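You operate a simulated robot arm through the tools that you are given. There is no shell and no other tool. Be economical: measure what you need, move in short steps, check, and stop when the job is done.

Carry out the task below with a simulated robot arm. There is one attempt and no reset: what you move stays moved.

Task
Take the pestle and put it in the white tray on the top of the lab bench. Take the red brush from the top of the lab bench and leave it on the lid rest. Put the clear jug in the inside of the soak bath. Put one of the dishes from the top of the seed test bench on the top of the orange bench. Press the right blue key two times. Put the white filter in the drip tray on the top of the seed test bench. Take the blue tray from the grey square on the teal bench and put it in the grey tray. Do these in any order. Set down upright: clear jug.

Only the result counts: the job must be done as asked and must still hold three seconds after the hand-in. Knocking over, shifting, dropping, spilling or breaking anything else fails it. Lids that push on must go on centred and level and be pressed home; caps that screw on are set level and turned clockwise until they are tight.

Robot
A 7-joint arm with a fingered hand on a trunk, on a base that drives. Base frame: it is fixed to the floor where the robot stands at the start and does not move with it; the origin is under the middle of the robot, x ahead of it, y to its left, z up; the surface under the hand at the start is at about z = 0.8. Lengths are in m, angles in rad, forces in N, time in s.
With the tool pointing down near the work surface it reaches from about 0.34 to 0.82 m from the robot's upright axis, wherever it stands. Its first joint turns from -2.007 to 2.007 rad. Places, roughly: blue tray [0.5, 4, 0.75]; brush [0.75, 0.5, 0.75]; clear jug (16x10x16 cm) [0.9, 1.8, 0.9]; dish (6x6x3 cm) [0.4, 2, 0.8]; drip tray (33x20x9 cm) [0.9, 2.3, 0.8]; grey tray [0, 5.75, 0.75]; inside of the soak bath [3.2, -0.9, 0.9]; lid rest (29x21 cm) [1.4, 1.16, 0.84]; pestle (4x4x8 cm) [0.5, 0, 0.8]; right blue key [0.1, 4.2, 0.9]; top of the orange bench [0.3, 5.8, 0.8]; tray (29x18x9 cm) [0.9, 0, 0.8]; white filter (5x5x3 cm) [0.3, 4.2, 0.9]. Payload 5 kg.
The TCP is the grasp point between the finger pads, 0.032 m short of the fingertips. In the tool frame z runs along the fingers and y along their closing line. The gripper opens to 0.16 m. The gripper's body begins 0.089 m behind the TCP. The gripper is a hand of 4 fingers: y runs from the thumb to the fingers, the wrist lies at [0, 0, -0.267] in the tool frame, and closing takes about 1.5 s.
Orientation is told as [roll, pitch, yaw] about the base's x, y, z axes, in that order, counted from this pose: with the fingers straight down and closing along the base's y, the tool's x points along the base's -x, its y along +y and its z along -z.

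Tools
- The arm moves only by the tool play_rows. Its argument "series" is a list of rows, each a list of 6 numbers: the shift along the tool's x, y, z in mm, then the turn, a rotation vector about the tool's x, y, z in rad. In form: [[dx, dy, dz, ax, ay, az], ...]. A call has 1 to 12 rows; each row shifts and turns the commanded pose from where the row before left it, along the tool's axes as they then stand. "fingers" is the finger opening in mm, from 0 to 160, set as the call begins (left out, the last holds). Each row takes 0.2 s and may step no farther than 0.05 m and 0.15 rad from the row before; otherwise, or with a gripper value out of range, the whole call is refused. Where a pose cannot be reached the arm comes as near as it can. A force on the tool above 40 N (or 10 N above the force at the start of the call, whichever is more), or a blocked arm, ends the call early, and 0.2 s more pass. Each finger travels about 0.108 m/s and halts on what it meets, pressing with about 24 N; the grip force reading is that of the motor and also rises with nothing between the fingers. The clock runs only during rows and for 0.2 s after the last one: add rows that do not move to give the fingers time. The reply holds the time, the measured pose of the TCP, the force on the tool along the base axes, the opening and the grip force, in the units named above and with some noise, with the torque about the TCP (base axes, N m) and any sound that the robot's microphone picked up, and new pictures: "pictures" is both (left out), scene, wrist or none.
- Cameras (640 x 400 px; columns grow to the right, rows downward): "scene" is now at [0.0226, 0.1679, 1.507]; the picture's right is [0.14, -0.99, 0.00], its down [-0.67, -0.09, -0.73] and it looks along [0.73, 0.10, -0.68] (base axes); focal length 256 px, centre (320, 200). "wrist" rides on the gripper at [0.08, -0.004, -0.114] in the tool frame; the picture's right is [0.05, 1.00, 0.00], its down [-0.82, 0.04, -0.58] and it looks along [-0.58, 0.03, 0.82] (tool axes); focal length 265 px, centre (320, 200). There is no depth. A picture from a camera that has moved, and an enlarged one, comes with that camera's place and axes in the base frame and with its lens.
- lift_body(by): slides the trunk up (or, below 0, down) by that many m; the arm and the scene camera ride with it, the base frame stays. It gives what a move gives, with no picture.
- drive_base(legs): drives the robot by 1 to 6 legs, each [ahead, turn to the left] in m and rad, along the robot's own axes; the way and the turn of a leg run together, so that a leg with both is an arc; at most 1.5 m and 3.142 rad a leg. The arm and the cameras ride along, it lands a little off, and it stops where it bumps. It gives what a move gives, and a new picture of the scene camera.
- finger_targets(finger1, finger2, finger3, thumb_bend): sets how far each is bent, from 0 (flat) to 100 (curled in); at 30 the hand is open as for a grip, at 70 the pads meet at the TCP. One left out holds its place. A second passes; each finger stops where it meets its share of the squeeze, and holds until it gets a number again. A gripper value or a shape takes the hand back. It gives what a move gives, with no picture; readings hold the bend of each and the force on the fingers (four entries, about 0 where the hand has none), thumb and palm.
- set_grasp(shape): the hand has 4 fingers and takes this shape, open, in about a second: jaw (thumb against the fingers, like two jaws); tri (thumb and two fingers); tip (a fingertip pinch); poke (one finger out to press); point (the index stretched); flat (the hand flat); cup (the hand cupped); fist (a fist). The gripper value then closes the fingers along that shape, each until it touches; the sizes above hold for jaw. It gives what a move gives, with no picture.
- aim_head(pan, tilt): turns the head with the scene camera to pan (to the left, within 2.705 rad either way) and tilt (down, from -0.506 to 1.204), counted from straight ahead of the robot. It gives what a move gives, and a new picture of the scene camera.
- close_up(camera, box): a new picture of the part [left, top, right, bottom] of that camera's present view, enlarged. The clock stands still meanwhile.
- hand_in(): hands the job in; it is judged then, once.

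Work in short steps. Places have to be worked out from the pictures, the camera data and where the tool is seen: move nearer, look again, correct. Check each grasp and each placing, and mend what went wrong. You have 196 turns and 260 pictures in all, those below and enlarged ones among them. Open the gripper and draw the arm clear of the work before you hand the job in, unless the task says otherwise.

The tools are called after "Request:" by a JSON object that holds its "fn" and its "kwargs". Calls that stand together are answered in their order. play_rows: Moves the arm, as the interface text tells. Its arguments: {"type":"object","properties":{"series":{"type":"array","items":{"type":"array","items":{"type":"number"}}},"fingers":{"type":"number"},"pictures":{"type":"string","enum":["both","scene","wrist","none"]}},"required":["series"]} The other tools are called the same way: lift_body (by) slides the trunk up or down; set_grasp (shape) gives the hand a shape; finger_targets (finger1, finger2, finger3, thumb_bend) moves the fingers one by one; drive_base (legs) drives the base; aim_head (pan, tilt) turns the head that bears the scene camera; close_up (camera, box) takes an enlarged picture of a part of a camera's view; hand_in () hands the job in.

At the start:

```text
t: 0.0
tcp_pos: [0.6078, 0.1628, 1.1164]
tool_rot: [-0.001, -0.001, 0.0]
contact_force: [-0.1, 0.4, 0.8]
ft_torque: [-0.02, 0.02, -0.01]
opening: 0.1601
grasp_force: 0.0
shape: jaw
bend: [30.0, 30.0, 30.0, 30.0]
finger forces: [0.1, 0.0, 0.1, 0.1, 0.0, 0.1]
trunk travel left (down, up): [-0.625, 0.365]
robot x, y, heading: [0.0004, -0.0007, -0.001]
head pan, tilt: [0.136, 0.749]
```

scene: 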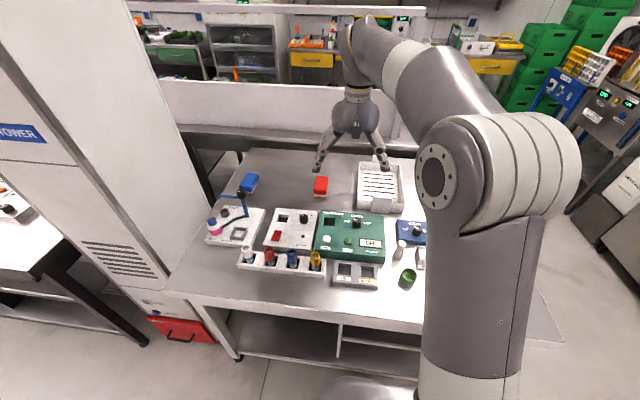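
wrist: 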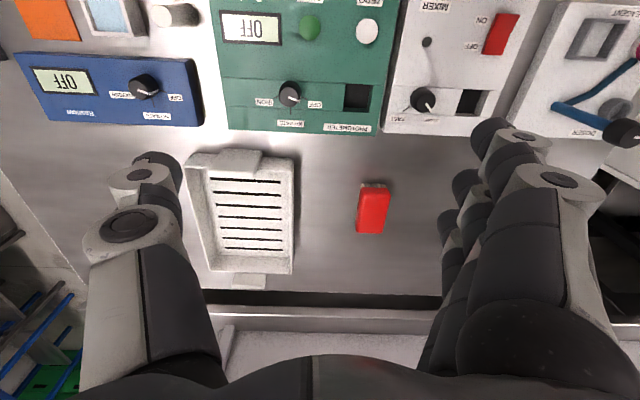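

I'll take a closer look at the lab bench to identify the pestle, brush and tray.

Request:
{"fn": "close_up", "kwargs": {"camera": "scene", "box": [180, 140, 440, 300]}}

Request:
{"fn": "close_up", "kwargs": {"camera": "wrist", "box": [0, 0, 640, 400]}}

```text
2.46 times, centred on (310, 220) of scene
camera zoom: at [0.0226, 0.1679, 1.507], right [0.14, -0.99, 0.0], down [-0.67, -0.09, -0.73], along [0.73, 0.1, -0.68], focal length 629 px, centre (345, 151)
```

zoom: 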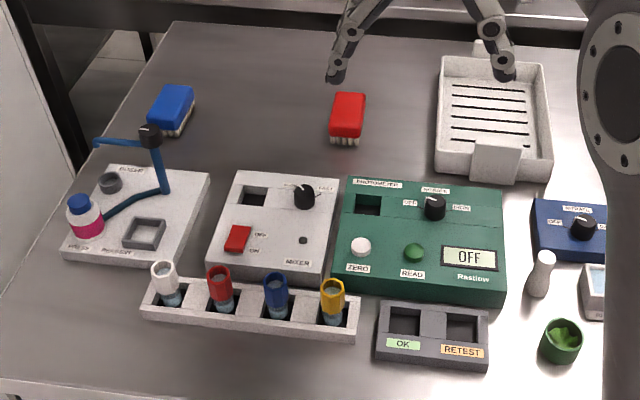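

```text
1.00 times, centred on (320, 200) of wrist (not enlarged: the box is as wide or as high as the picture)
camera zoom: at [0.5269, 0.1581, 1.2307], right [-0.05, 1.0, 0.0], down [0.82, 0.04, 0.58], along [0.58, 0.03, -0.82], focal length 265 px, centre (320, 200)
```

zoom: 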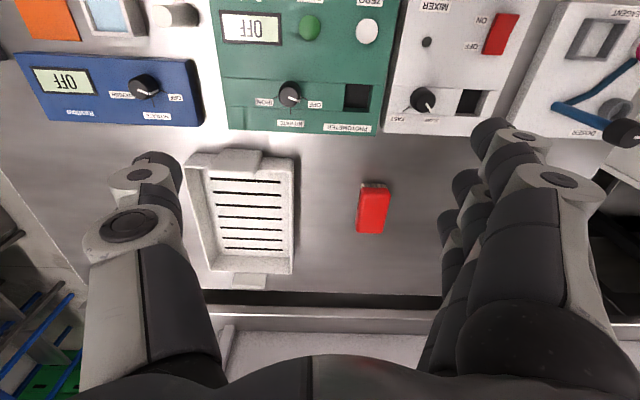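

The white pestle is near (0.54, -0.02), next to the green mortar. I move the hand above it for a nearer look.

Request:
{"fn": "play_rows", "kwargs": {"series": [[14, -37, 14, 0, 0, 0], [14, -37, 14, 0, 0, 0], [14, -37, 14, 0, 0, 0], [14, -37, 14, 0, 0, 0], [12, -35, 14, 0, 0, 0], [0, 0, 0, 0, 0, 0]]}}

```text
t: 1.4
tcp_pos: [0.5393, -0.0206, 1.0464]
tool_rot: [-0.001, 0.001, -0.001]
contact_force: [0.1, -0.8, 0.6]
ft_torque: [-0.02, -0.02, -0.02]
opening: 0.1597
grasp_force: 0.0
shape: jaw
bend: [30.0, 30.0, 30.0, 30.0]
finger forces: [0.1, 0.0, 0.0, 0.0, 0.0, 0.1]
trunk travel left (down, up): [-0.625, 0.365]
robot x, y, heading: [0.0034, 0.0005, 0.001]
head pan, tilt: [0.136, 0.749]
camera scene: at [0.0225, 0.1677, 1.5071], right [0.14, -0.99, 0.0], down [-0.67, -0.09, -0.73], along [0.73, 0.1, -0.68], focal length 256 px, centre (320, 200)
camera wrist: at [0.4592, -0.025, 1.1605], right [-0.05, 1.0, 0.0], down [0.81, 0.04, 0.58], along [0.58, 0.03, -0.82], focal length 265 px, centre (320, 200)
```

scene: 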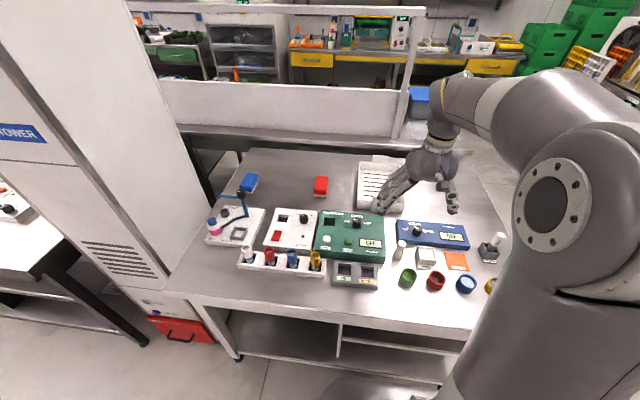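
wrist: 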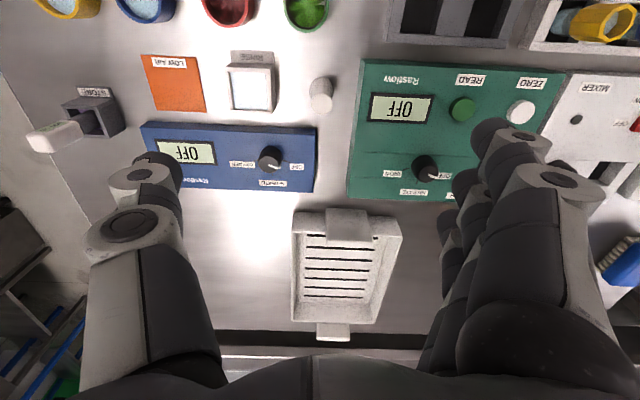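

Close look at the pestle candidate.

Request:
{"fn": "close_up", "kwargs": {"camera": "scene", "box": [370, 210, 510, 300]}}

Request:
{"fn": "close_up", "kwargs": {"camera": "wrist", "box": [200, 20, 400, 145]}}

```text
4.44 times, centred on (440, 255) of scene
camera zoom: at [0.0225, 0.1677, 1.5071], right [0.14, -0.99, 0.0], down [-0.67, -0.09, -0.73], along [0.73, 0.1, -0.68], focal length 1136 px, centre (-213, -44)
```

zoom: 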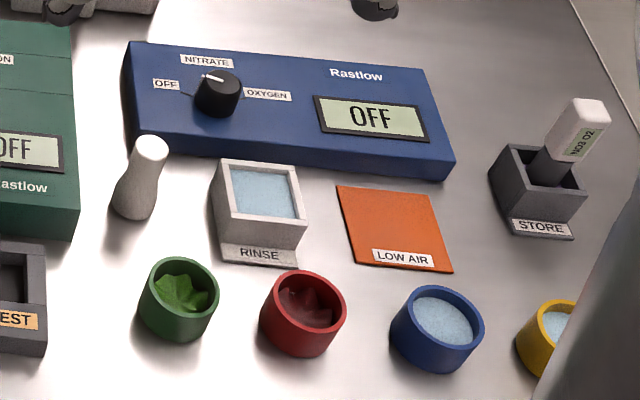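

```text
3.20 times, centred on (300, 82) of wrist
camera zoom: at [0.4592, -0.025, 1.1605], right [-0.05, 1.0, 0.0], down [0.81, 0.04, 0.58], along [0.58, 0.03, -0.82], focal length 849 px, centre (384, 576)
```

zoom: 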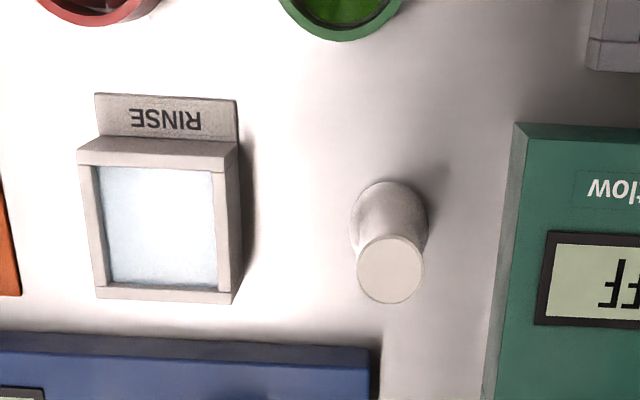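

Pestle stands upright at about (0.541, -0.018), top at z≈0.88. I narrow the fingers to 75 mm and descend straight to z≈0.865.

Request:
{"fn": "play_rows", "kwargs": {"series": [[-2, 2.5, 20, 0, 0, 0], [0, 0, 30, 0, 0, 0], [0, 0, 30, 0, 0, 0], [0, 0, 30, 0, 0, 0], [0, 0, 0, 0, 0, 0]], "fingers": 75}}

```text
t: 2.6
tcp_pos: [0.541, -0.0164, 0.9357]
tool_rot: [-0.001, -0.001, 0.0]
contact_force: [-0.5, 0.0, -0.7]
ft_torque: [0.0, 0.02, 0.0]
opening: 0.076
grasp_force: 0.0
shape: jaw
bend: [73.0, 73.0, 73.0, 70.0]
finger forces: [0.1, 0.1, 0.0, 0.0, 0.0, 0.1]
trunk travel left (down, up): [-0.625, 0.365]
robot x, y, heading: [-0.0004, 0.0014, 0.0]
head pan, tilt: [0.136, 0.749]
camera scene: at [0.0227, 0.1679, 1.5071], right [0.14, -0.99, 0.0], down [-0.67, -0.09, -0.73], along [0.73, 0.1, -0.68], focal length 256 px, centre (320, 200)
camera wrist: at [0.4611, -0.0217, 1.0503], right [-0.05, 1.0, 0.0], down [0.82, 0.04, 0.58], along [0.58, 0.03, -0.82], focal length 265 px, centre (320, 200)
```

scene: 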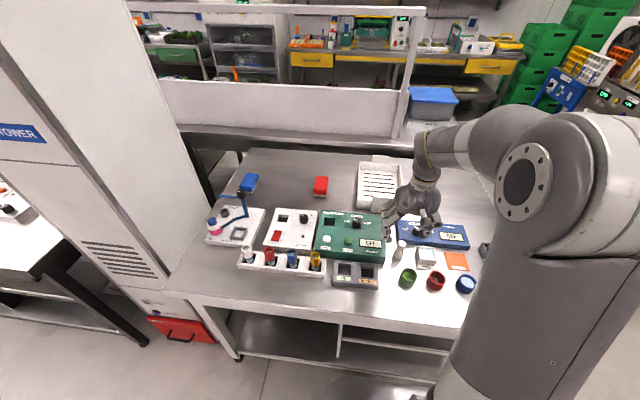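
wrist: 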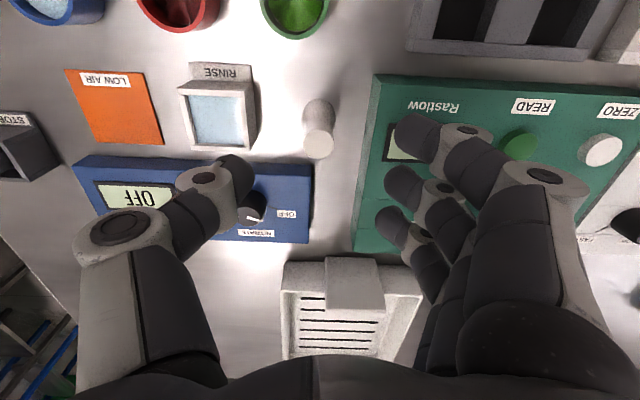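

The green box edge is at y≈0.022, so I narrow to 56 mm, centre at (0.536, -0.020) and go down to z≈0.87.

Request:
{"fn": "play_rows", "kwargs": {"series": [[5, -4, 0, 0, 0, 0], [0, 0, 0, 0, 0, 0], [0, 0, 20, 0, 0, 0], [0, 0, 20, 0, 0, 0], [0, 0, 0, 0, 0, 0]], "fingers": 56, "pictures": "wrist"}}

Request:
{"fn": "close_up", "kwargs": {"camera": "scene", "box": [350, 160, 510, 280]}}

```text
t: 3.8
tcp_pos: [0.5361, -0.0215, 0.8952]
tool_rot: [0.001, 0.0, 0.0]
contact_force: [-0.9, 0.6, 0.1]
ft_torque: [0.05, 0.02, -0.02]
opening: 0.0569
grasp_force: 0.0
shape: jaw
bend: [73.0, 73.0, 73.0, 70.0]
finger forces: [0.0, 0.0, 0.1, 0.0, 0.1, 0.1]
trunk travel left (down, up): [-0.625, 0.365]
robot x, y, heading: [0.0001, -0.0044, 0.001]
head pan, tilt: [0.136, 0.749]
camera wrist: at [0.4563, -0.0263, 1.0103], right [-0.05, 1.0, 0.0], down [0.82, 0.04, 0.58], along [0.58, 0.03, -0.82], focal length 265 px, centre (320, 200)
```

wrist: 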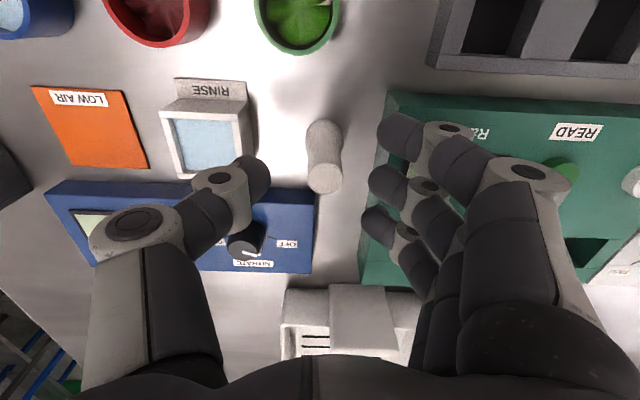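

```text
3.33 times, centred on (430, 220) of scene
camera zoom: at [0.0226, 0.1679, 1.5071], right [0.14, -0.99, 0.0], down [-0.67, -0.09, -0.73], along [0.73, 0.1, -0.68], focal length 852 px, centre (-47, 133)
```

zoom: 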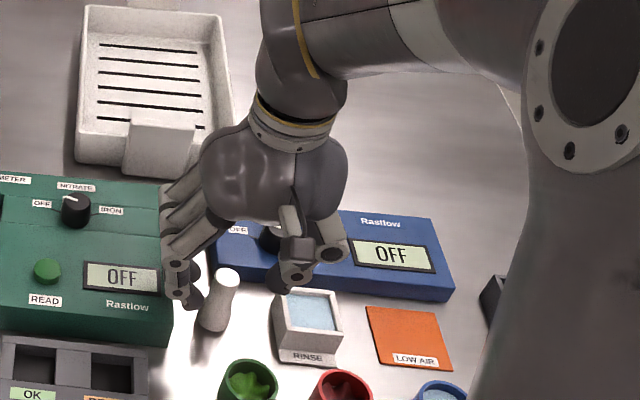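

Aligned; lower 24 mm and close on the pestle.

Request:
{"fn": "play_rows", "kwargs": {"series": [[2, 1, 12, 0, 0, 0], [0, 0, 12, 0, 0, 0], [0, 0, 0, 0, 0, 0]], "pictures": "wrist"}}

Request:
{"fn": "play_rows", "kwargs": {"series": [[0, 0, 0, 0, 0, 0], [0, 0, 0, 0, 0, 0], [0, 0, 0, 0, 0, 0], [0, 0, 0, 0, 0, 0]], "fingers": 0, "pictures": "wrist"}}

```text
t: 4.6
tcp_pos: [0.5346, -0.02, 0.8711]
tool_rot: [-0.001, -0.001, -0.001]
contact_force: [0.4, -0.1, 0.2]
ft_torque: [0.0, 0.0, -0.01]
opening: 0.0564
grasp_force: 0.1
shape: jaw
bend: [73.0, 73.0, 73.0, 70.0]
finger forces: [0.1, 0.0, 0.0, 0.0, 0.1, 0.1]
trunk travel left (down, up): [-0.625, 0.365]
robot x, y, heading: [-0.0028, -0.0014, 0.001]
head pan, tilt: [0.136, 0.749]
camera wrist: at [0.4535, -0.0249, 0.9863], right [-0.05, 1.0, 0.0], down [0.82, 0.04, 0.58], along [0.58, 0.03, -0.82], focal length 265 px, centre (320, 200)
```

wrist: 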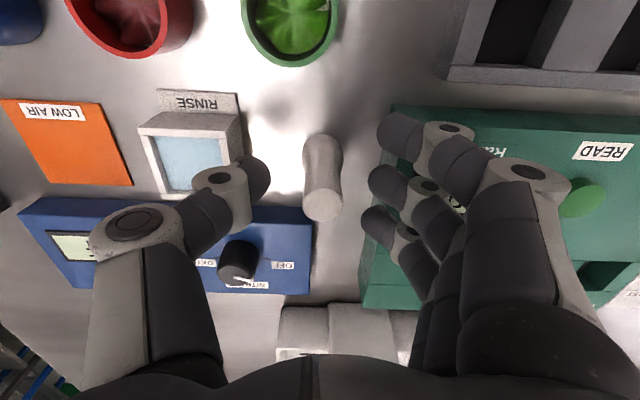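

```text
t: 5.6
tcp_pos: [0.5339, -0.0199, 0.8721]
tool_rot: [-0.002, -0.001, -0.001]
contact_force: [-0.7, 0.5, 3.9]
ft_torque: [0.12, -0.01, 0.03]
opening: 0.0015
grasp_force: 24.2
shape: jaw
bend: [68.0, 71.0, 68.0, 71.0]
finger forces: [0.0, 14.6, 0.0, 0.0, 14.0, 0.0]
trunk travel left (down, up): [-0.625, 0.365]
robot x, y, heading: [0.0019, -0.0008, -0.003]
head pan, tilt: [0.136, 0.749]
camera wrist: at [0.4534, -0.0248, 0.9868], right [-0.05, 1.0, 0.0], down [0.81, 0.04, 0.58], along [0.58, 0.03, -0.82], focal length 265 px, centre (320, 200)
```

wrist: 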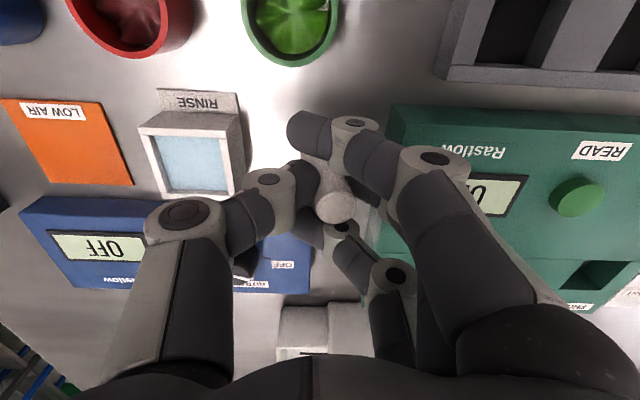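

Force on finger 2 and the thumb, but opening reads ~0; I lift a little to see whether the pestle comes along.

Request:
{"fn": "play_rows", "kwargs": {"series": [[0, 0, -15, 0, 0, 0], [0, 0, -15, 0, 0, 0], [0, 0, 0, 0, 0, 0]], "pictures": "wrist"}}

Request:
{"fn": "close_up", "kwargs": {"camera": "scene", "box": [350, 160, 510, 280]}}

```text
t: 6.4
tcp_pos: [0.5334, -0.02, 0.9025]
tool_rot: [0.0, -0.001, 0.001]
contact_force: [-0.2, 1.0, -0.8]
ft_torque: [-0.02, -0.02, 0.02]
opening: 0.001
grasp_force: 24.5
shape: jaw
bend: [68.0, 70.0, 68.0, 71.0]
finger forces: [0.0, 13.6, 0.1, 0.0, 13.2, 0.0]
trunk travel left (down, up): [-0.625, 0.365]
robot x, y, heading: [-0.0025, 0.0003, -0.002]
head pan, tilt: [0.136, 0.749]
camera wrist: at [0.4538, -0.0249, 1.0169], right [-0.05, 1.0, 0.0], down [0.82, 0.04, 0.58], along [0.58, 0.03, -0.82], focal length 265 px, centre (320, 200)
```

wrist: 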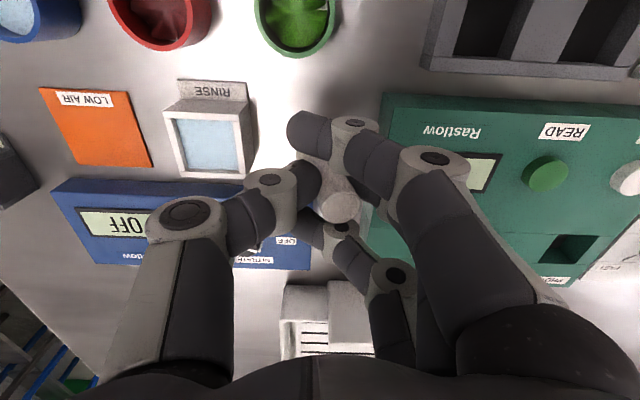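

```text
3.33 times, centred on (430, 220) of scene
camera zoom: at [0.0227, 0.1678, 1.507], right [0.14, -0.99, 0.0], down [-0.67, -0.09, -0.73], along [0.73, 0.1, -0.68], focal length 852 px, centre (-47, 133)
```

zoom: 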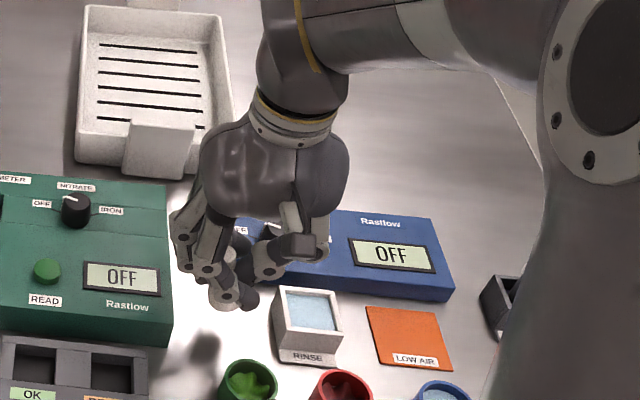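

The pestle is lifted. I raise it further and carry it over the white tray, towards (0.83, 0.03).

Request:
{"fn": "play_rows", "kwargs": {"series": [[0, 0, -40, 0, 0, 0], [0, 0, -40, 0, 0, 0], [-30, 5, -20, 0, 0, 0], [-40, 7, 0, 0, 0, 0], [-40, 7, 0, 0, 0, 0], [-40, 7, 0, 0, 0, 0], [-40, 7, 0, 0, 0, 0], [-40, 7, 0, 0, 0, 0], [-40, 7, 0, 0, 0, 0], [-27, 3, 0, 0, 0, 0], [0, 0, 0, 0, 0, 0]]}}

```text
t: 8.8
tcp_pos: [0.8014, 0.0286, 0.9994]
tool_rot: [0.001, -0.002, 0.002]
contact_force: [-0.5, -0.1, -1.0]
ft_torque: [-0.01, 0.02, -0.01]
opening: 0.001
grasp_force: 24.0
shape: jaw
bend: [68.0, 69.0, 68.0, 71.0]
finger forces: [0.1, 13.5, 0.1, 0.0, 13.4, 0.1]
out of reach, approached as far as the arm can: row 9, 10
trunk travel left (down, up): [-0.625, 0.365]
robot x, y, heading: [0.0005, 0.0013, 0.005]
head pan, tilt: [0.136, 0.749]
camera scene: at [0.0231, 0.1678, 1.5069], right [0.14, -0.99, 0.0], down [-0.67, -0.09, -0.73], along [0.73, 0.1, -0.68], focal length 256 px, centre (320, 200)
camera wrist: at [0.7219, 0.024, 1.1144], right [-0.05, 1.0, 0.0], down [0.82, 0.04, 0.58], along [0.58, 0.03, -0.82], focal length 265 px, centre (320, 200)
```

scene: 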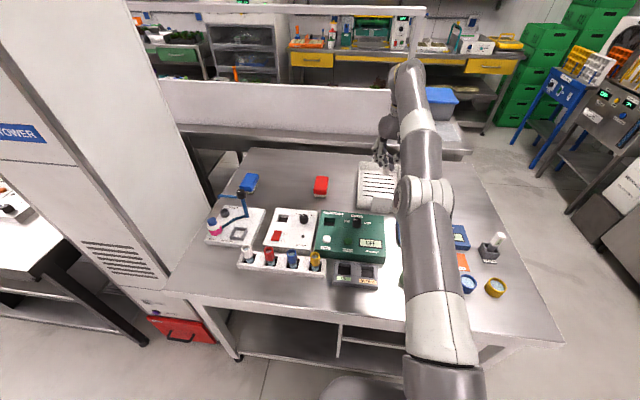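
wrist: 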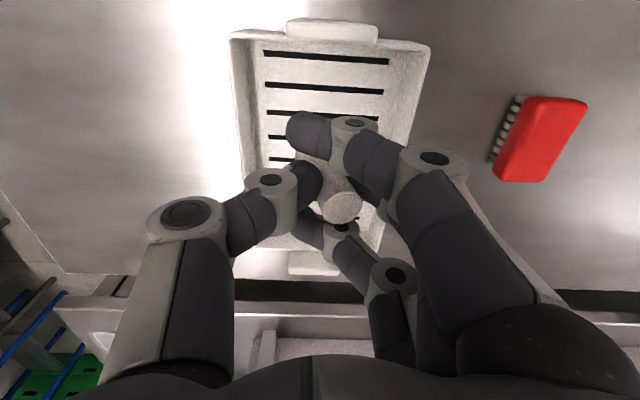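

The pestle hangs inside the tray outline. I lower it, watching for contact.

Request:
{"fn": "play_rows", "kwargs": {"series": [[0, 0, 30, 0, 0, 0], [0, 0, 30, 0, 0, 0], [0, 0, 20, 0, 0, 0], [0, 0, 10, 0, 0, 0], [0, 0, 0, 0, 0, 0]], "pictures": "wrist"}}

Request:
{"fn": "close_up", "kwargs": {"camera": "scene", "box": [320, 130, 480, 230]}}

```text
t: 10.0
tcp_pos: [0.803, 0.0287, 0.9122]
tool_rot: [-0.002, 0.0, -0.001]
contact_force: [-0.8, 0.6, -0.2]
ft_torque: [0.04, 0.0, 0.01]
opening: 0.001
grasp_force: 24.4
shape: jaw
bend: [68.0, 69.0, 68.0, 71.0]
finger forces: [0.0, 13.2, 0.0, 0.1, 13.1, 0.0]
trunk travel left (down, up): [-0.625, 0.365]
robot x, y, heading: [-0.0003, 0.0003, -0.003]
head pan, tilt: [0.136, 0.749]
camera wrist: at [0.7229, 0.0239, 1.0262], right [-0.05, 1.0, 0.0], down [0.82, 0.04, 0.58], along [0.58, 0.03, -0.82], focal length 265 px, centre (320, 200)
```

wrist: 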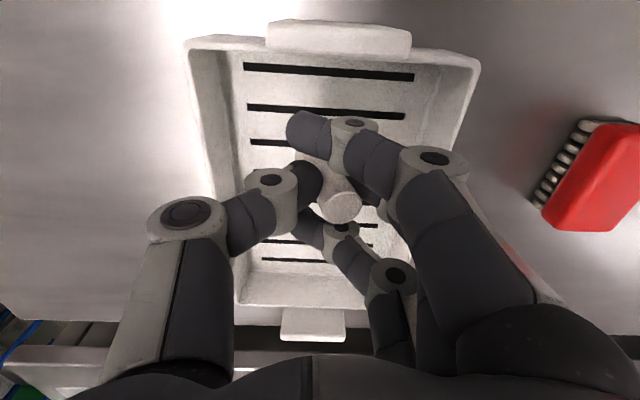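

```text
4.00 times, centred on (400, 180) of scene
camera zoom: at [0.0228, 0.1679, 1.507], right [0.14, -0.99, 0.0], down [-0.67, -0.09, -0.73], along [0.73, 0.1, -0.68], focal length 1022 px, centre (0, 280)
```

zoom: 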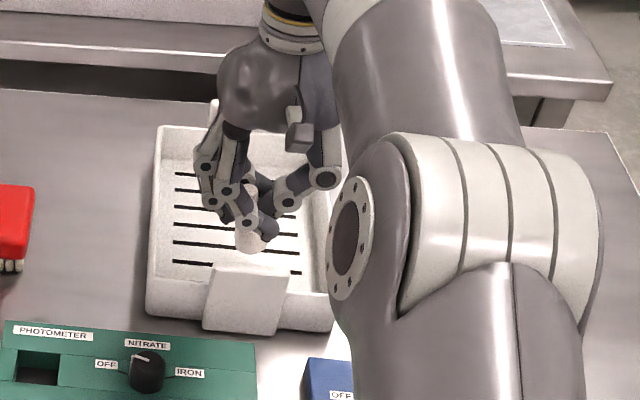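

Still free of contact; continue down in small steps until the force rises.

Request:
{"fn": "play_rows", "kwargs": {"series": [[0, 0, 8, 0, 0, 0], [0, 0, 5, 0, 0, 0], [0, 0, 5, 0, 0, 0], [0, 0, 0, 0, 0, 0]], "pictures": "none"}}

Request:
{"fn": "close_up", "kwargs": {"camera": "scene", "box": [340, 150, 420, 220]}}

```text
t: 11.0
tcp_pos: [0.8024, 0.0281, 0.8936]
tool_rot: [0.0, 0.0, 0.0]
contact_force: [-0.3, -0.2, -1.3]
ft_torque: [-0.03, 0.03, 0.0]
opening: 0.0011
grasp_force: 24.3
shape: jaw
bend: [68.0, 69.0, 68.0, 71.0]
finger forces: [0.1, 13.2, 0.1, 0.1, 13.0, 0.0]
trunk travel left (down, up): [-0.625, 0.365]
robot x, y, heading: [-0.0014, 0.0031, -0.002]
head pan, tilt: [0.136, 0.749]
```

```text
5.71 times, centred on (380, 185) of scene
camera zoom: at [0.0228, 0.1679, 1.507], right [0.14, -0.99, 0.0], down [-0.67, -0.09, -0.73], along [0.73, 0.1, -0.68], focal length 1460 px, centre (-23, 286)
```

zoom: 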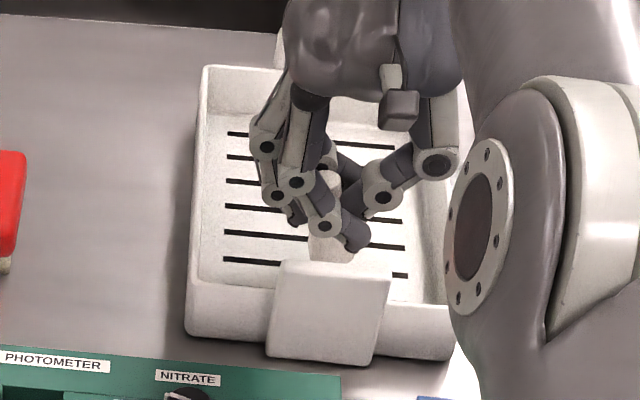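

Request:
{"fn": "play_rows", "kwargs": {"series": [[0, 0, 4, 0, 0, 0], [0, 0, 4, 0, 0, 0], [0, 0, 4, 0, 0, 0], [0, 0, 0, 0, 0, 0]], "pictures": "none"}}

```text
t: 12.0
tcp_pos: [0.8037, 0.0295, 0.8815]
tool_rot: [0.002, 0.0, 0.0]
contact_force: [-0.5, 0.9, -1.6]
ft_torque: [0.0, -0.04, 0.02]
opening: 0.001
grasp_force: 24.1
shape: jaw
bend: [68.0, 69.0, 68.0, 71.0]
finger forces: [0.1, 13.1, 0.0, 0.0, 13.0, 0.1]
trunk travel left (down, up): [-0.625, 0.365]
robot x, y, heading: [0.0001, -0.0003, 0.001]
head pan, tilt: [0.136, 0.749]
```

No contact yet; 2–3 mm steps further.

Request:
{"fn": "play_rows", "kwargs": {"series": [[0, 0, 3, 0, 0, 0], [0, 0, 3, 0, 0, 0], [0, 0, 3, 0, 0, 0], [0, 0, 0, 0, 0, 0]], "pictures": "wrist"}}

```text
t: 13.0
tcp_pos: [0.8026, 0.0283, 0.8755]
tool_rot: [0.0, -0.005, 0.0]
contact_force: [-1.5, -0.9, 19.4]
ft_torque: [0.19, -0.05, 0.05]
opening: 0.0025
grasp_force: 24.1
shape: jaw
bend: [68.0, 70.0, 68.0, 73.0]
finger forces: [0.1, 14.7, 0.1, 0.0, 19.9, 0.0]
trunk travel left (down, up): [-0.625, 0.365]
robot x, y, heading: [0.0006, 0.0021, 0.001]
head pan, tilt: [0.136, 0.749]
camera wrist: at [0.7213, 0.0237, 0.9896], right [-0.05, 1.0, 0.0], down [0.81, 0.04, 0.58], along [0.58, 0.03, -0.81], focal length 265 px, centre (320, 200)
```

wrist: 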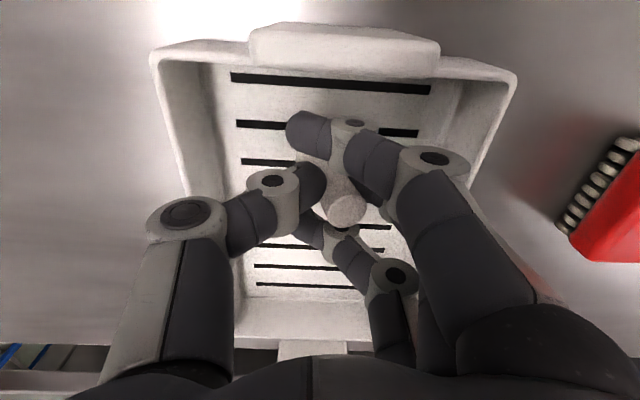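

Contact with the tray floor. Ease back 2 mm and open the fingers.

Request:
{"fn": "play_rows", "kwargs": {"series": [[0, 0, -2, 0, 0, 0], [0, 0, 0, 0, 0, 0], [0, 0, 0, 0, 0, 0], [0, 0, 0, 0, 0, 0]], "fingers": 60, "pictures": "wrist"}}

Request:
{"fn": "play_rows", "kwargs": {"series": [[0, 0, -30, 0, 0, 0], [0, 0, -40, 0, 0, 0], [0, 0, -40, 0, 0, 0], [0, 0, 0, 0, 0, 0]], "pictures": "wrist"}}

```text
t: 14.0
tcp_pos: [0.8028, 0.0293, 0.8737]
tool_rot: [0.0, -0.001, 0.0]
contact_force: [-0.2, 0.3, 0.3]
ft_torque: [-0.01, -0.04, -0.01]
opening: 0.0596
grasp_force: 0.1
shape: jaw
bend: [73.0, 73.0, 73.0, 70.0]
finger forces: [0.0, 0.0, 0.0, 0.0, 0.1, 0.0]
trunk travel left (down, up): [-0.625, 0.365]
robot x, y, heading: [-0.0006, 0.0005, -0.0]
head pan, tilt: [0.136, 0.749]
camera wrist: at [0.7223, 0.024, 0.9886], right [-0.05, 1.0, 0.0], down [0.82, 0.04, 0.58], along [0.58, 0.03, -0.82], focal length 265 px, centre (320, 200)
```

wrist: 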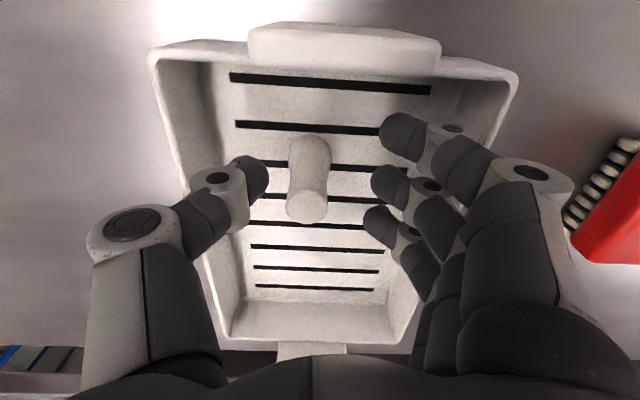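

```text
t: 15.0
tcp_pos: [0.8, 0.0289, 0.9846]
tool_rot: [0.001, -0.002, 0.0]
contact_force: [-0.8, -0.1, -0.2]
ft_torque: [-0.03, 0.01, -0.01]
opening: 0.0594
grasp_force: 0.0
shape: jaw
bend: [73.0, 73.0, 73.0, 70.0]
finger forces: [0.0, 0.0, 0.1, 0.0, 0.0, 0.1]
trunk travel left (down, up): [-0.625, 0.365]
robot x, y, heading: [-0.0011, 0.0004, 0.001]
head pan, tilt: [0.136, 0.749]
camera wrist: at [0.7209, 0.0242, 1.099], right [-0.05, 1.0, 0.0], down [0.82, 0.04, 0.58], along [0.58, 0.03, -0.82], focal length 265 px, centre (320, 200)
```

wrist: 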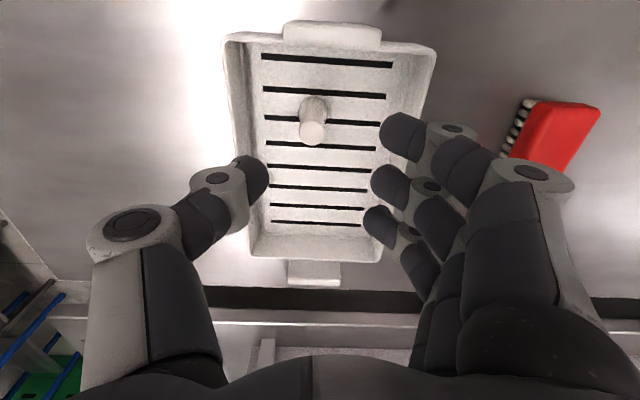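

Pestle stands in the tray. Now I look around to understand the layout before driving.

Request:
{"fn": "aim_head", "kwargs": {"pan": 0.9, "tilt": 0.5}}

Request:
{"fn": "aim_head", "kwargs": {"pan": -0.5, "tilt": 0.4}}

Request:
{"fn": "aim_head", "kwargs": {"pan": 0.3, "tilt": 0.4}}

```text
t: 16.1
tcp_pos: [0.8015, 0.0293, 0.9851]
tool_rot: [-0.001, -0.001, 0.001]
contact_force: [-0.4, 0.0, 0.3]
ft_torque: [0.0, 0.01, -0.02]
opening: 0.0596
grasp_force: 0.1
shape: jaw
bend: [73.0, 73.0, 73.0, 70.0]
finger forces: [0.0, 0.1, 0.1, 0.0, 0.0, 0.0]
trunk travel left (down, up): [-0.625, 0.365]
robot x, y, heading: [-0.0022, 0.0011, -0.001]
head pan, tilt: [0.901, 0.499]
camera scene: at [-0.003, 0.2279, 1.5288], right [0.78, -0.62, 0.0], down [-0.3, -0.38, -0.88], along [0.55, 0.69, -0.48], focal length 256 px, centre (320, 200)
```

scene: 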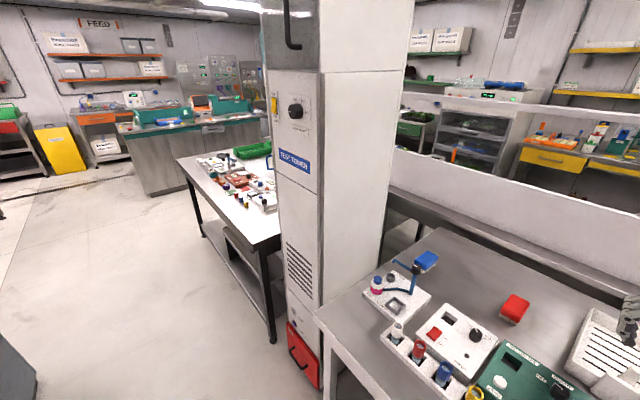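

```text
t: 17.6
tcp_pos: [0.8021, 0.0289, 0.9861]
tool_rot: [-0.001, -0.001, 0.0]
contact_force: [0.5, -0.5, 0.1]
ft_torque: [0.0, -0.01, 0.01]
opening: 0.0594
grasp_force: 0.2
shape: jaw
bend: [73.0, 73.0, 73.0, 70.0]
finger forces: [0.0, 0.0, 0.0, 0.0, 0.0, 0.0]
trunk travel left (down, up): [-0.625, 0.365]
robot x, y, heading: [0.001, 0.0023, 0.002]
head pan, tilt: [-0.499, 0.4]
camera scene: at [0.0218, 0.1124, 1.538], right [-0.48, -0.88, 0.0], down [-0.34, 0.19, -0.92], along [0.81, -0.44, -0.39], focal length 256 px, centre (320, 200)
```

scene: 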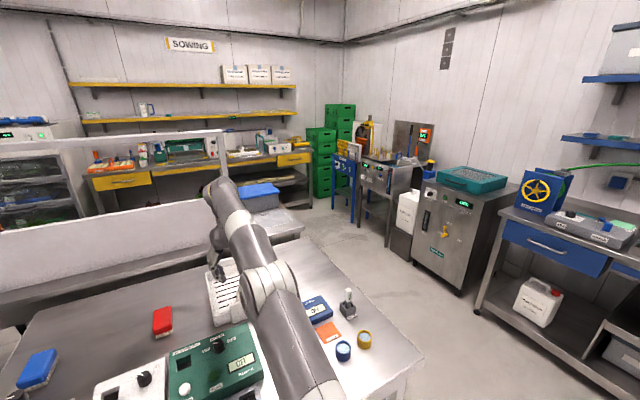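

```text
t: 18.8
tcp_pos: [0.8014, 0.0302, 0.9839]
tool_rot: [0.0, -0.001, 0.0]
contact_force: [0.4, 0.5, 0.6]
ft_torque: [0.0, 0.02, -0.01]
opening: 0.0594
grasp_force: 0.1
shape: jaw
bend: [73.0, 73.0, 73.0, 70.0]
finger forces: [0.0, 0.0, 0.0, 0.0, 0.0, 0.0]
trunk travel left (down, up): [-0.625, 0.365]
robot x, y, heading: [0.0006, -0.0033, -0.002]
head pan, tilt: [0.3, 0.4]
camera scene: at [0.029, 0.184, 1.538], right [0.29, -0.96, 0.0], down [-0.37, -0.11, -0.92], along [0.88, 0.27, -0.39], focal length 256 px, centre (320, 200)
```

scene: 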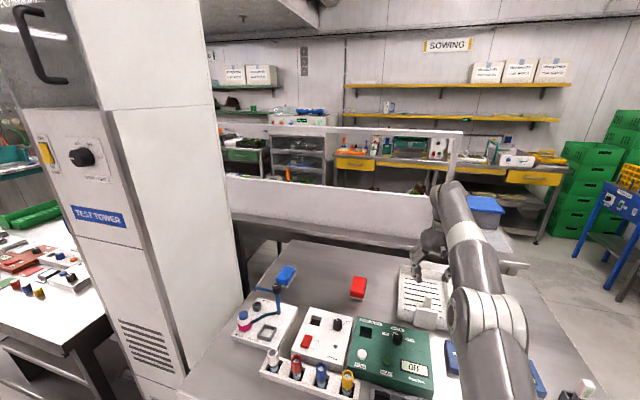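

The brush at about (0.83, 0.276) is slightly beyond straight-down reach, so I move beside it and tilt the hand outward about 0.35 rad.

Request:
{"fn": "play_rows", "kwargs": {"series": [[0, 25, -20, 0, 0, 0], [0, 45, 0, 0, 0, 0], [10, 45, 0, 0, -0.05, 0], [10, 45, 0, 0, -0.1, 0], [0, 45, 0, 0, -0.1, 0], [0, 42, 0, 0, -0.1, 0], [0, 0, 0, 0, 0, 0]], "fingers": 90}}

```text
t: 20.4
tcp_pos: [0.829, 0.2895, 1.0219]
tool_rot: [-0.001, -0.348, 0.0]
contact_force: [1.6, 0.7, 0.1]
ft_torque: [0.0, 0.02, -0.02]
opening: 0.0896
grasp_force: 0.2
shape: jaw
bend: [72.0, 72.0, 72.0, 70.0]
finger forces: [0.0, 0.1, 0.0, 0.0, 0.0, 0.0]
out of reach, approached as far as the arm can: row 1, 2, 3, 4, 5, 6
trunk travel left (down, up): [-0.625, 0.365]
robot x, y, heading: [0.0022, 0.0027, -0.002]
head pan, tilt: [0.3, 0.4]
camera scene: at [0.029, 0.1844, 1.538], right [0.3, -0.96, 0.0], down [-0.37, -0.12, -0.92], along [0.88, 0.27, -0.39], focal length 256 px, centre (320, 200)
camera wrist: at [0.7149, 0.2864, 1.101], right [-0.05, 1.0, -0.02], down [0.57, 0.04, 0.82], along [0.82, 0.03, -0.57], focal length 265 px, centre (320, 200)
```

scene: 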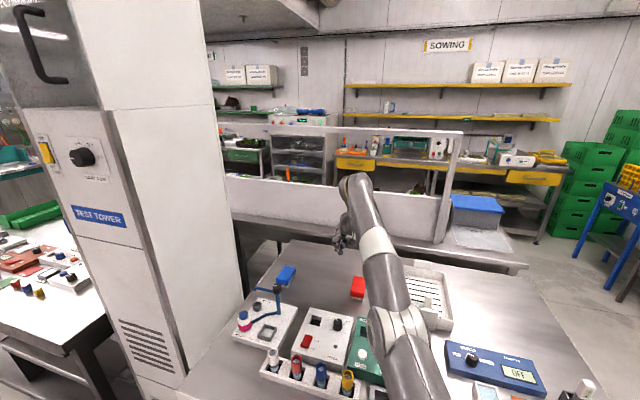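
wrist: 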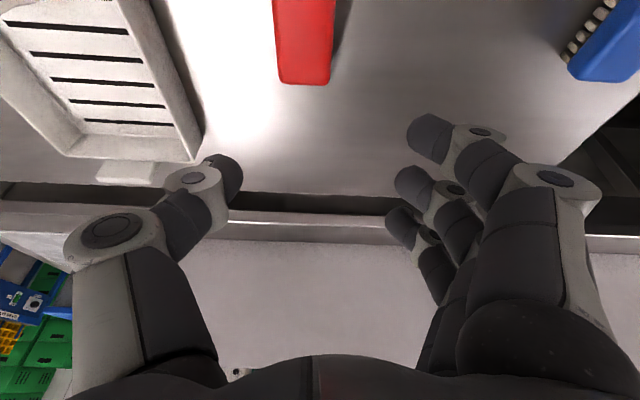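

The brush body is about 6 cm wide, centre y≈0.274. I align and lower to z≈0.90 with 100 mm opening.

Request:
{"fn": "play_rows", "kwargs": {"series": [[-2, -15, 0, 0, 0, 0], [11, 0, 30.5, 0, 0, 0], [11, 0, 30.5, 0, 0, 0], [11, 0, 30.5, 0, 0, 0], [8, 0, 22, 0, 0, 0], [0, 0, 0, 0, 0, 0]], "fingers": 100}}

```text
t: 21.8
tcp_pos: [0.8635, 0.2869, 0.9087]
tool_rot: [-0.001, -0.348, 0.0]
contact_force: [0.2, 0.2, 0.4]
ft_torque: [0.02, 0.02, 0.02]
opening: 0.0995
grasp_force: 0.1
shape: jaw
bend: [71.0, 71.0, 71.0, 68.0]
finger forces: [0.0, 0.0, 0.1, 0.0, 0.0, 0.0]
out of reach, approached as far as the arm can: row 1, 2, 3, 4, 5
trunk travel left (down, up): [-0.625, 0.365]
robot x, y, heading: [0.0003, -0.0021, 0.002]
head pan, tilt: [0.3, 0.4]
camera scene: at [0.029, 0.1843, 1.538], right [0.3, -0.96, 0.0], down [-0.37, -0.12, -0.92], along [0.88, 0.27, -0.39], focal length 256 px, centre (320, 200)
camera wrist: at [0.7482, 0.2835, 0.9894], right [-0.05, 1.0, -0.02], down [0.57, 0.04, 0.82], along [0.82, 0.03, -0.57], focal length 265 px, centre (320, 200)
```

scene: 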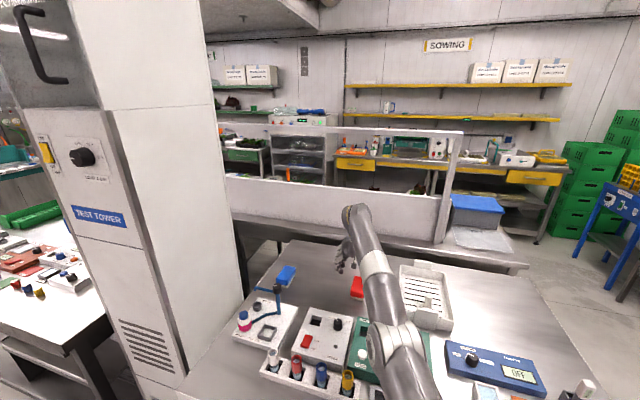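
wrist: 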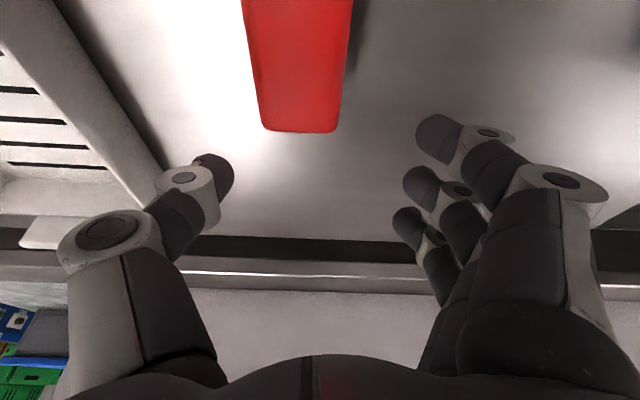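

The commanded pose lies beyond reach; I pull back ~35 mm in x to get an exact pose again.

Request:
{"fn": "play_rows", "kwargs": {"series": [[33, 0, -12, 0, 0, 0], [0, 0, 0, 0, 0, 0]], "pictures": "wrist"}}

```text
t: 22.4
tcp_pos: [0.8569, 0.3005, 0.9156]
tool_rot: [0.0, -0.348, -0.001]
contact_force: [0.3, -0.2, -0.2]
ft_torque: [0.0, -0.01, 0.0]
opening: 0.0996
grasp_force: 0.0
shape: jaw
bend: [71.0, 71.0, 71.0, 68.0]
finger forces: [0.0, 0.1, 0.0, 0.1, 0.1, 0.1]
out of reach, approached as far as the arm can: row 1
trunk travel left (down, up): [-0.625, 0.365]
robot x, y, heading: [0.0041, -0.0009, -0.003]
head pan, tilt: [0.3, 0.4]
camera wrist: at [0.7421, 0.2953, 0.9959], right [-0.05, 1.0, -0.02], down [0.57, 0.04, 0.82], along [0.82, 0.03, -0.57], focal length 265 px, centre (320, 200)
```

wrist: 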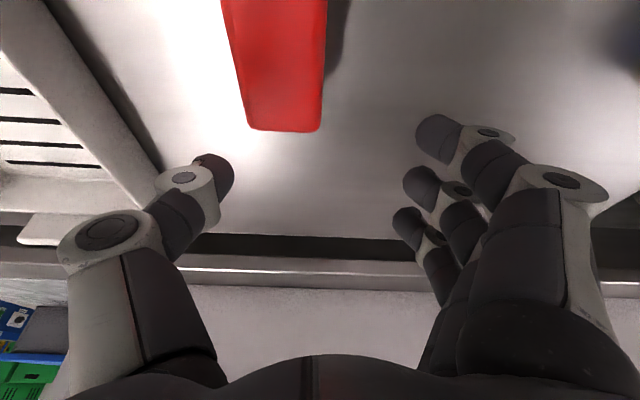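

Request:
{"fn": "play_rows", "kwargs": {"series": [[40, 0, -14, 0, 0, 0], [0, 0, 0, 0, 0, 0]], "pictures": "none"}}

```text
t: 23.0
tcp_pos: [0.8485, 0.3155, 0.9228]
tool_rot: [-0.002, -0.348, -0.001]
contact_force: [-0.4, 0.5, 0.1]
ft_torque: [-0.03, 0.01, 0.01]
opening: 0.0996
grasp_force: 0.0
shape: jaw
bend: [71.0, 71.0, 71.0, 68.0]
finger forces: [0.0, 0.1, 0.0, 0.1, 0.0, 0.1]
out of reach, approached as far as the arm can: row 1
trunk travel left (down, up): [-0.625, 0.365]
robot x, y, heading: [0.0016, -0.0003, 0.004]
head pan, tilt: [0.3, 0.4]
```

Probing how the commanded pose behaves: shift y by −45 mm.

Request:
{"fn": "play_rows", "kwargs": {"series": [[0, -45, 0, 0, 0, 0], [0, 0, 0, 0, 0, 0]], "pictures": "none"}}

```text
t: 23.6
tcp_pos: [0.8631, 0.2772, 0.9266]
tool_rot: [-0.001, -0.348, -0.001]
contact_force: [0.1, -0.7, -1.0]
ft_torque: [0.03, 0.03, -0.03]
opening: 0.0992
grasp_force: 0.0
shape: jaw
bend: [71.0, 71.0, 71.0, 68.0]
finger forces: [0.0, 0.0, 0.0, 0.1, 0.0, 0.1]
out of reach, approached as far as the arm can: row 1
trunk travel left (down, up): [-0.625, 0.365]
robot x, y, heading: [-0.0021, -0.0021, 0.002]
head pan, tilt: [0.3, 0.4]
```

Request:
{"fn": "play_rows", "kwargs": {"series": [[40, 0, -14, 0, 0, 0], [0, 0, 0, 0, 0, 0]], "pictures": "none"}}

```text
t: 24.2
tcp_pos: [0.8564, 0.2915, 0.9339]
tool_rot: [-0.002, -0.347, 0.0]
contact_force: [0.5, 0.4, -1.2]
ft_torque: [0.02, 0.01, 0.02]
opening: 0.0996
grasp_force: 0.1
shape: jaw
bend: [71.0, 71.0, 71.0, 68.0]
finger forces: [0.1, 0.0, 0.0, 0.1, 0.0, 0.0]
out of reach, approached as far as the arm can: row 1
trunk travel left (down, up): [-0.625, 0.365]
robot x, y, heading: [0.0011, -0.0007, 0.001]
head pan, tilt: [0.3, 0.4]
```

Request:
{"fn": "play_rows", "kwargs": {"series": [[40, 0, -14, 0, 0, 0], [40, 0, -14, 0, 0, 0], [0, 0, 0, 0, 0, 0]], "pictures": "none"}}

```text
t: 25.0
tcp_pos: [0.8372, 0.3215, 0.9522]
tool_rot: [-0.001, -0.348, 0.0]
contact_force: [0.5, 0.1, -0.6]
ft_torque: [-0.01, 0.03, 0.01]
opening: 0.0995
grasp_force: 0.1
shape: jaw
bend: [71.0, 71.0, 71.0, 68.0]
finger forces: [0.0, 0.0, 0.1, 0.1, 0.0, 0.0]
out of reach, approached as far as the arm can: row 1, 2
trunk travel left (down, up): [-0.625, 0.365]
robot x, y, heading: [-0.0025, -0.002, 0.001]
head pan, tilt: [0.3, 0.4]
```

Request:
{"fn": "play_rows", "kwargs": {"series": [[30, -40, -11, 0, 0, 0], [40, -20, -14, 0, 0, 0], [40, 0, -14, 0, 0, 0], [40, 0, -14, 0, 0, 0], [0, 0, 0, 0, 0, 0]], "pictures": "none"}}

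```text
refused: row 1 steps farther than a row can; nothing moved
```

Request:
{"fn": "play_rows", "kwargs": {"series": [[20, -40, -8, 0, 0, 0], [38, -20, -14, 0, 0, 0], [40, 0, -14, 0, 0, 0], [40, 0, -14, 0, 0, 0], [0, 0, 0, 0, 0, 0]], "pictures": "none"}}

```text
t: 26.2
tcp_pos: [0.8262, 0.322, 0.9913]
tool_rot: [-0.001, -0.347, -0.001]
contact_force: [-0.2, 0.1, -0.8]
ft_torque: [-0.02, -0.01, -0.01]
opening: 0.0996
grasp_force: 0.0
shape: jaw
bend: [71.0, 71.0, 71.0, 68.0]
finger forces: [0.0, 0.0, 0.0, 0.0, 0.0, 0.0]
out of reach, approached as far as the arm can: row 1, 2, 3, 4
trunk travel left (down, up): [-0.625, 0.365]
robot x, y, heading: [0.0019, 0.0008, -0.0]
head pan, tilt: [0.3, 0.4]
```

The arm seems stuck near a limit. I undo the tilt to free it and look.

Request:
{"fn": "play_rows", "kwargs": {"series": [[0, 0, 0, 0, 0.12, 0], [0, 0, 0, 0, 0.12, 0], [0, 0, 0, 0, 0.11, 0], [0, 0, 0, 0, 0, 0]], "pictures": "none"}}

```text
t: 27.2
tcp_pos: [0.7324, 0.3326, 0.9725]
tool_rot: [0.003, 0.0, 0.0]
contact_force: [-0.3, 0.1, 0.6]
ft_torque: [0.03, 0.0, -0.03]
opening: 0.0995
grasp_force: 0.1
shape: jaw
bend: [71.0, 71.0, 71.0, 68.0]
finger forces: [0.1, 0.0, 0.1, 0.0, 0.0, 0.0]
out of reach, approached as far as the arm can: row 1, 2, 3
trunk travel left (down, up): [-0.625, 0.365]
robot x, y, heading: [-0.0023, 0.0018, -0.001]
head pan, tilt: [0.3, 0.4]
```

Request:
{"fn": "play_rows", "kwargs": {"series": [[45, 0, 0, 0, 0, 0], [45, 0, 0, 0, 0, 0], [0, 0, 0, 0, 0, 0]], "pictures": "none"}}

```text
t: 28.0
tcp_pos: [0.6416, 0.3333, 0.9724]
tool_rot: [0.0, -0.002, 0.001]
contact_force: [-0.1, -0.8, 0.1]
ft_torque: [0.05, -0.07, -0.02]
opening: 0.0998
grasp_force: 0.1
shape: jaw
bend: [71.0, 71.0, 71.0, 68.0]
finger forces: [0.0, 0.0, 0.0, 0.0, 0.0, 0.1]
trunk travel left (down, up): [-0.625, 0.365]
robot x, y, heading: [-0.002, 0.0021, 0.004]
head pan, tilt: [0.3, 0.4]
```

So the tilt is limited by a wrist joint; better to drive the base slightly. I look down at the gap between base and bench edge.

Request:
{"fn": "aim_head", "kwargs": {"pan": 0.4, "tilt": 1.2}}

```text
t: 29.1
tcp_pos: [0.6437, 0.3319, 0.9702]
tool_rot: [0.0, 0.001, 0.0]
contact_force: [-0.4, -0.3, -0.5]
ft_torque: [0.0, 0.02, 0.02]
opening: 0.0997
grasp_force: 0.1
shape: jaw
bend: [71.0, 71.0, 71.0, 68.0]
finger forces: [0.0, 0.1, 0.0, 0.0, 0.0, 0.0]
trunk travel left (down, up): [-0.625, 0.365]
robot x, y, heading: [-0.0023, 0.0028, -0.001]
head pan, tilt: [0.4, 1.201]
camera scene: at [-0.008, 0.1786, 1.4752], right [0.39, -0.92, 0.0], down [-0.86, -0.36, -0.36], along [0.33, 0.14, -0.93], focal length 256 px, centre (320, 200)
```

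scene: 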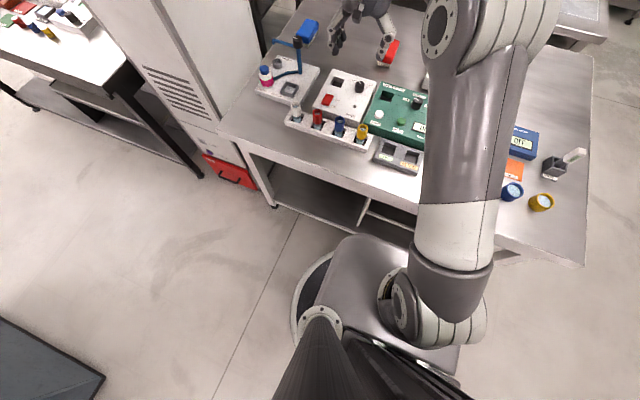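

The base front sits almost at the bench, so instead I'll shift sideways to y≈0.27 (turn, reverse, turn, ahead). First retract the arm.

Request:
{"fn": "play_rows", "kwargs": {"series": [[0, 0, -45, 0, 0, 0], [25, -36, -10, 0, 0, 0], [25, -36, -10, 0, 0, 0], [25, -36, -10, 0, 0, 0], [25, -36, -10, 0, 0, 0], [25, -36, -10, 0, 0, 0], [25, -36, -10, 0, 0, 0], [25, -36, -10, 0, 0, 0], [25, -36, -10, 0, 0, 0], [20, -36, -10, 0, 0, 0]], "pictures": "none"}}

Request:
{"fn": "drive_base", "kwargs": {"legs": [[0, -0.8], [-0.38, 0], [0, 0.8], [0.26, 0]]}}

```text
t: 31.3
tcp_pos: [0.4216, 0.0097, 1.1061]
tool_rot: [0.0, 0.001, 0.0]
contact_force: [-1.1, 0.5, -0.8]
ft_torque: [-0.01, -0.01, 0.03]
opening: 0.0996
grasp_force: 0.0
shape: jaw
bend: [71.0, 71.0, 71.0, 68.0]
finger forces: [0.0, 0.1, 0.0, 0.1, 0.0, 0.0]
trunk travel left (down, up): [-0.625, 0.365]
robot x, y, heading: [-0.0009, -0.0, 0.001]
head pan, tilt: [0.4, 1.201]
```

```text
t: 39.4
tcp_pos: [0.4203, 0.2818, 1.1037]
tool_rot: [0.0, 0.001, 0.003]
contact_force: [-0.4, 0.1, -0.5]
ft_torque: [0.04, 0.05, -0.03]
opening: 0.0999
grasp_force: 0.0
shape: jaw
bend: [71.0, 71.0, 71.0, 68.0]
finger forces: [0.0, 0.1, 0.0, 0.0, 0.0, 0.0]
trunk travel left (down, up): [-0.625, 0.365]
robot x, y, heading: [-0.0063, 0.2709, 0.002]
head pan, tilt: [0.4, 1.201]
camera scene: at [-0.0118, 0.4495, 1.4752], right [0.39, -0.92, 0.0], down [-0.86, -0.36, -0.36], along [0.33, 0.14, -0.93], focal length 256 px, centre (320, 200)
```

scene: 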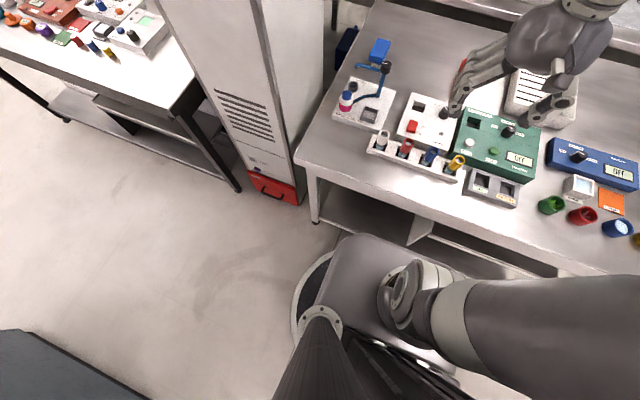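

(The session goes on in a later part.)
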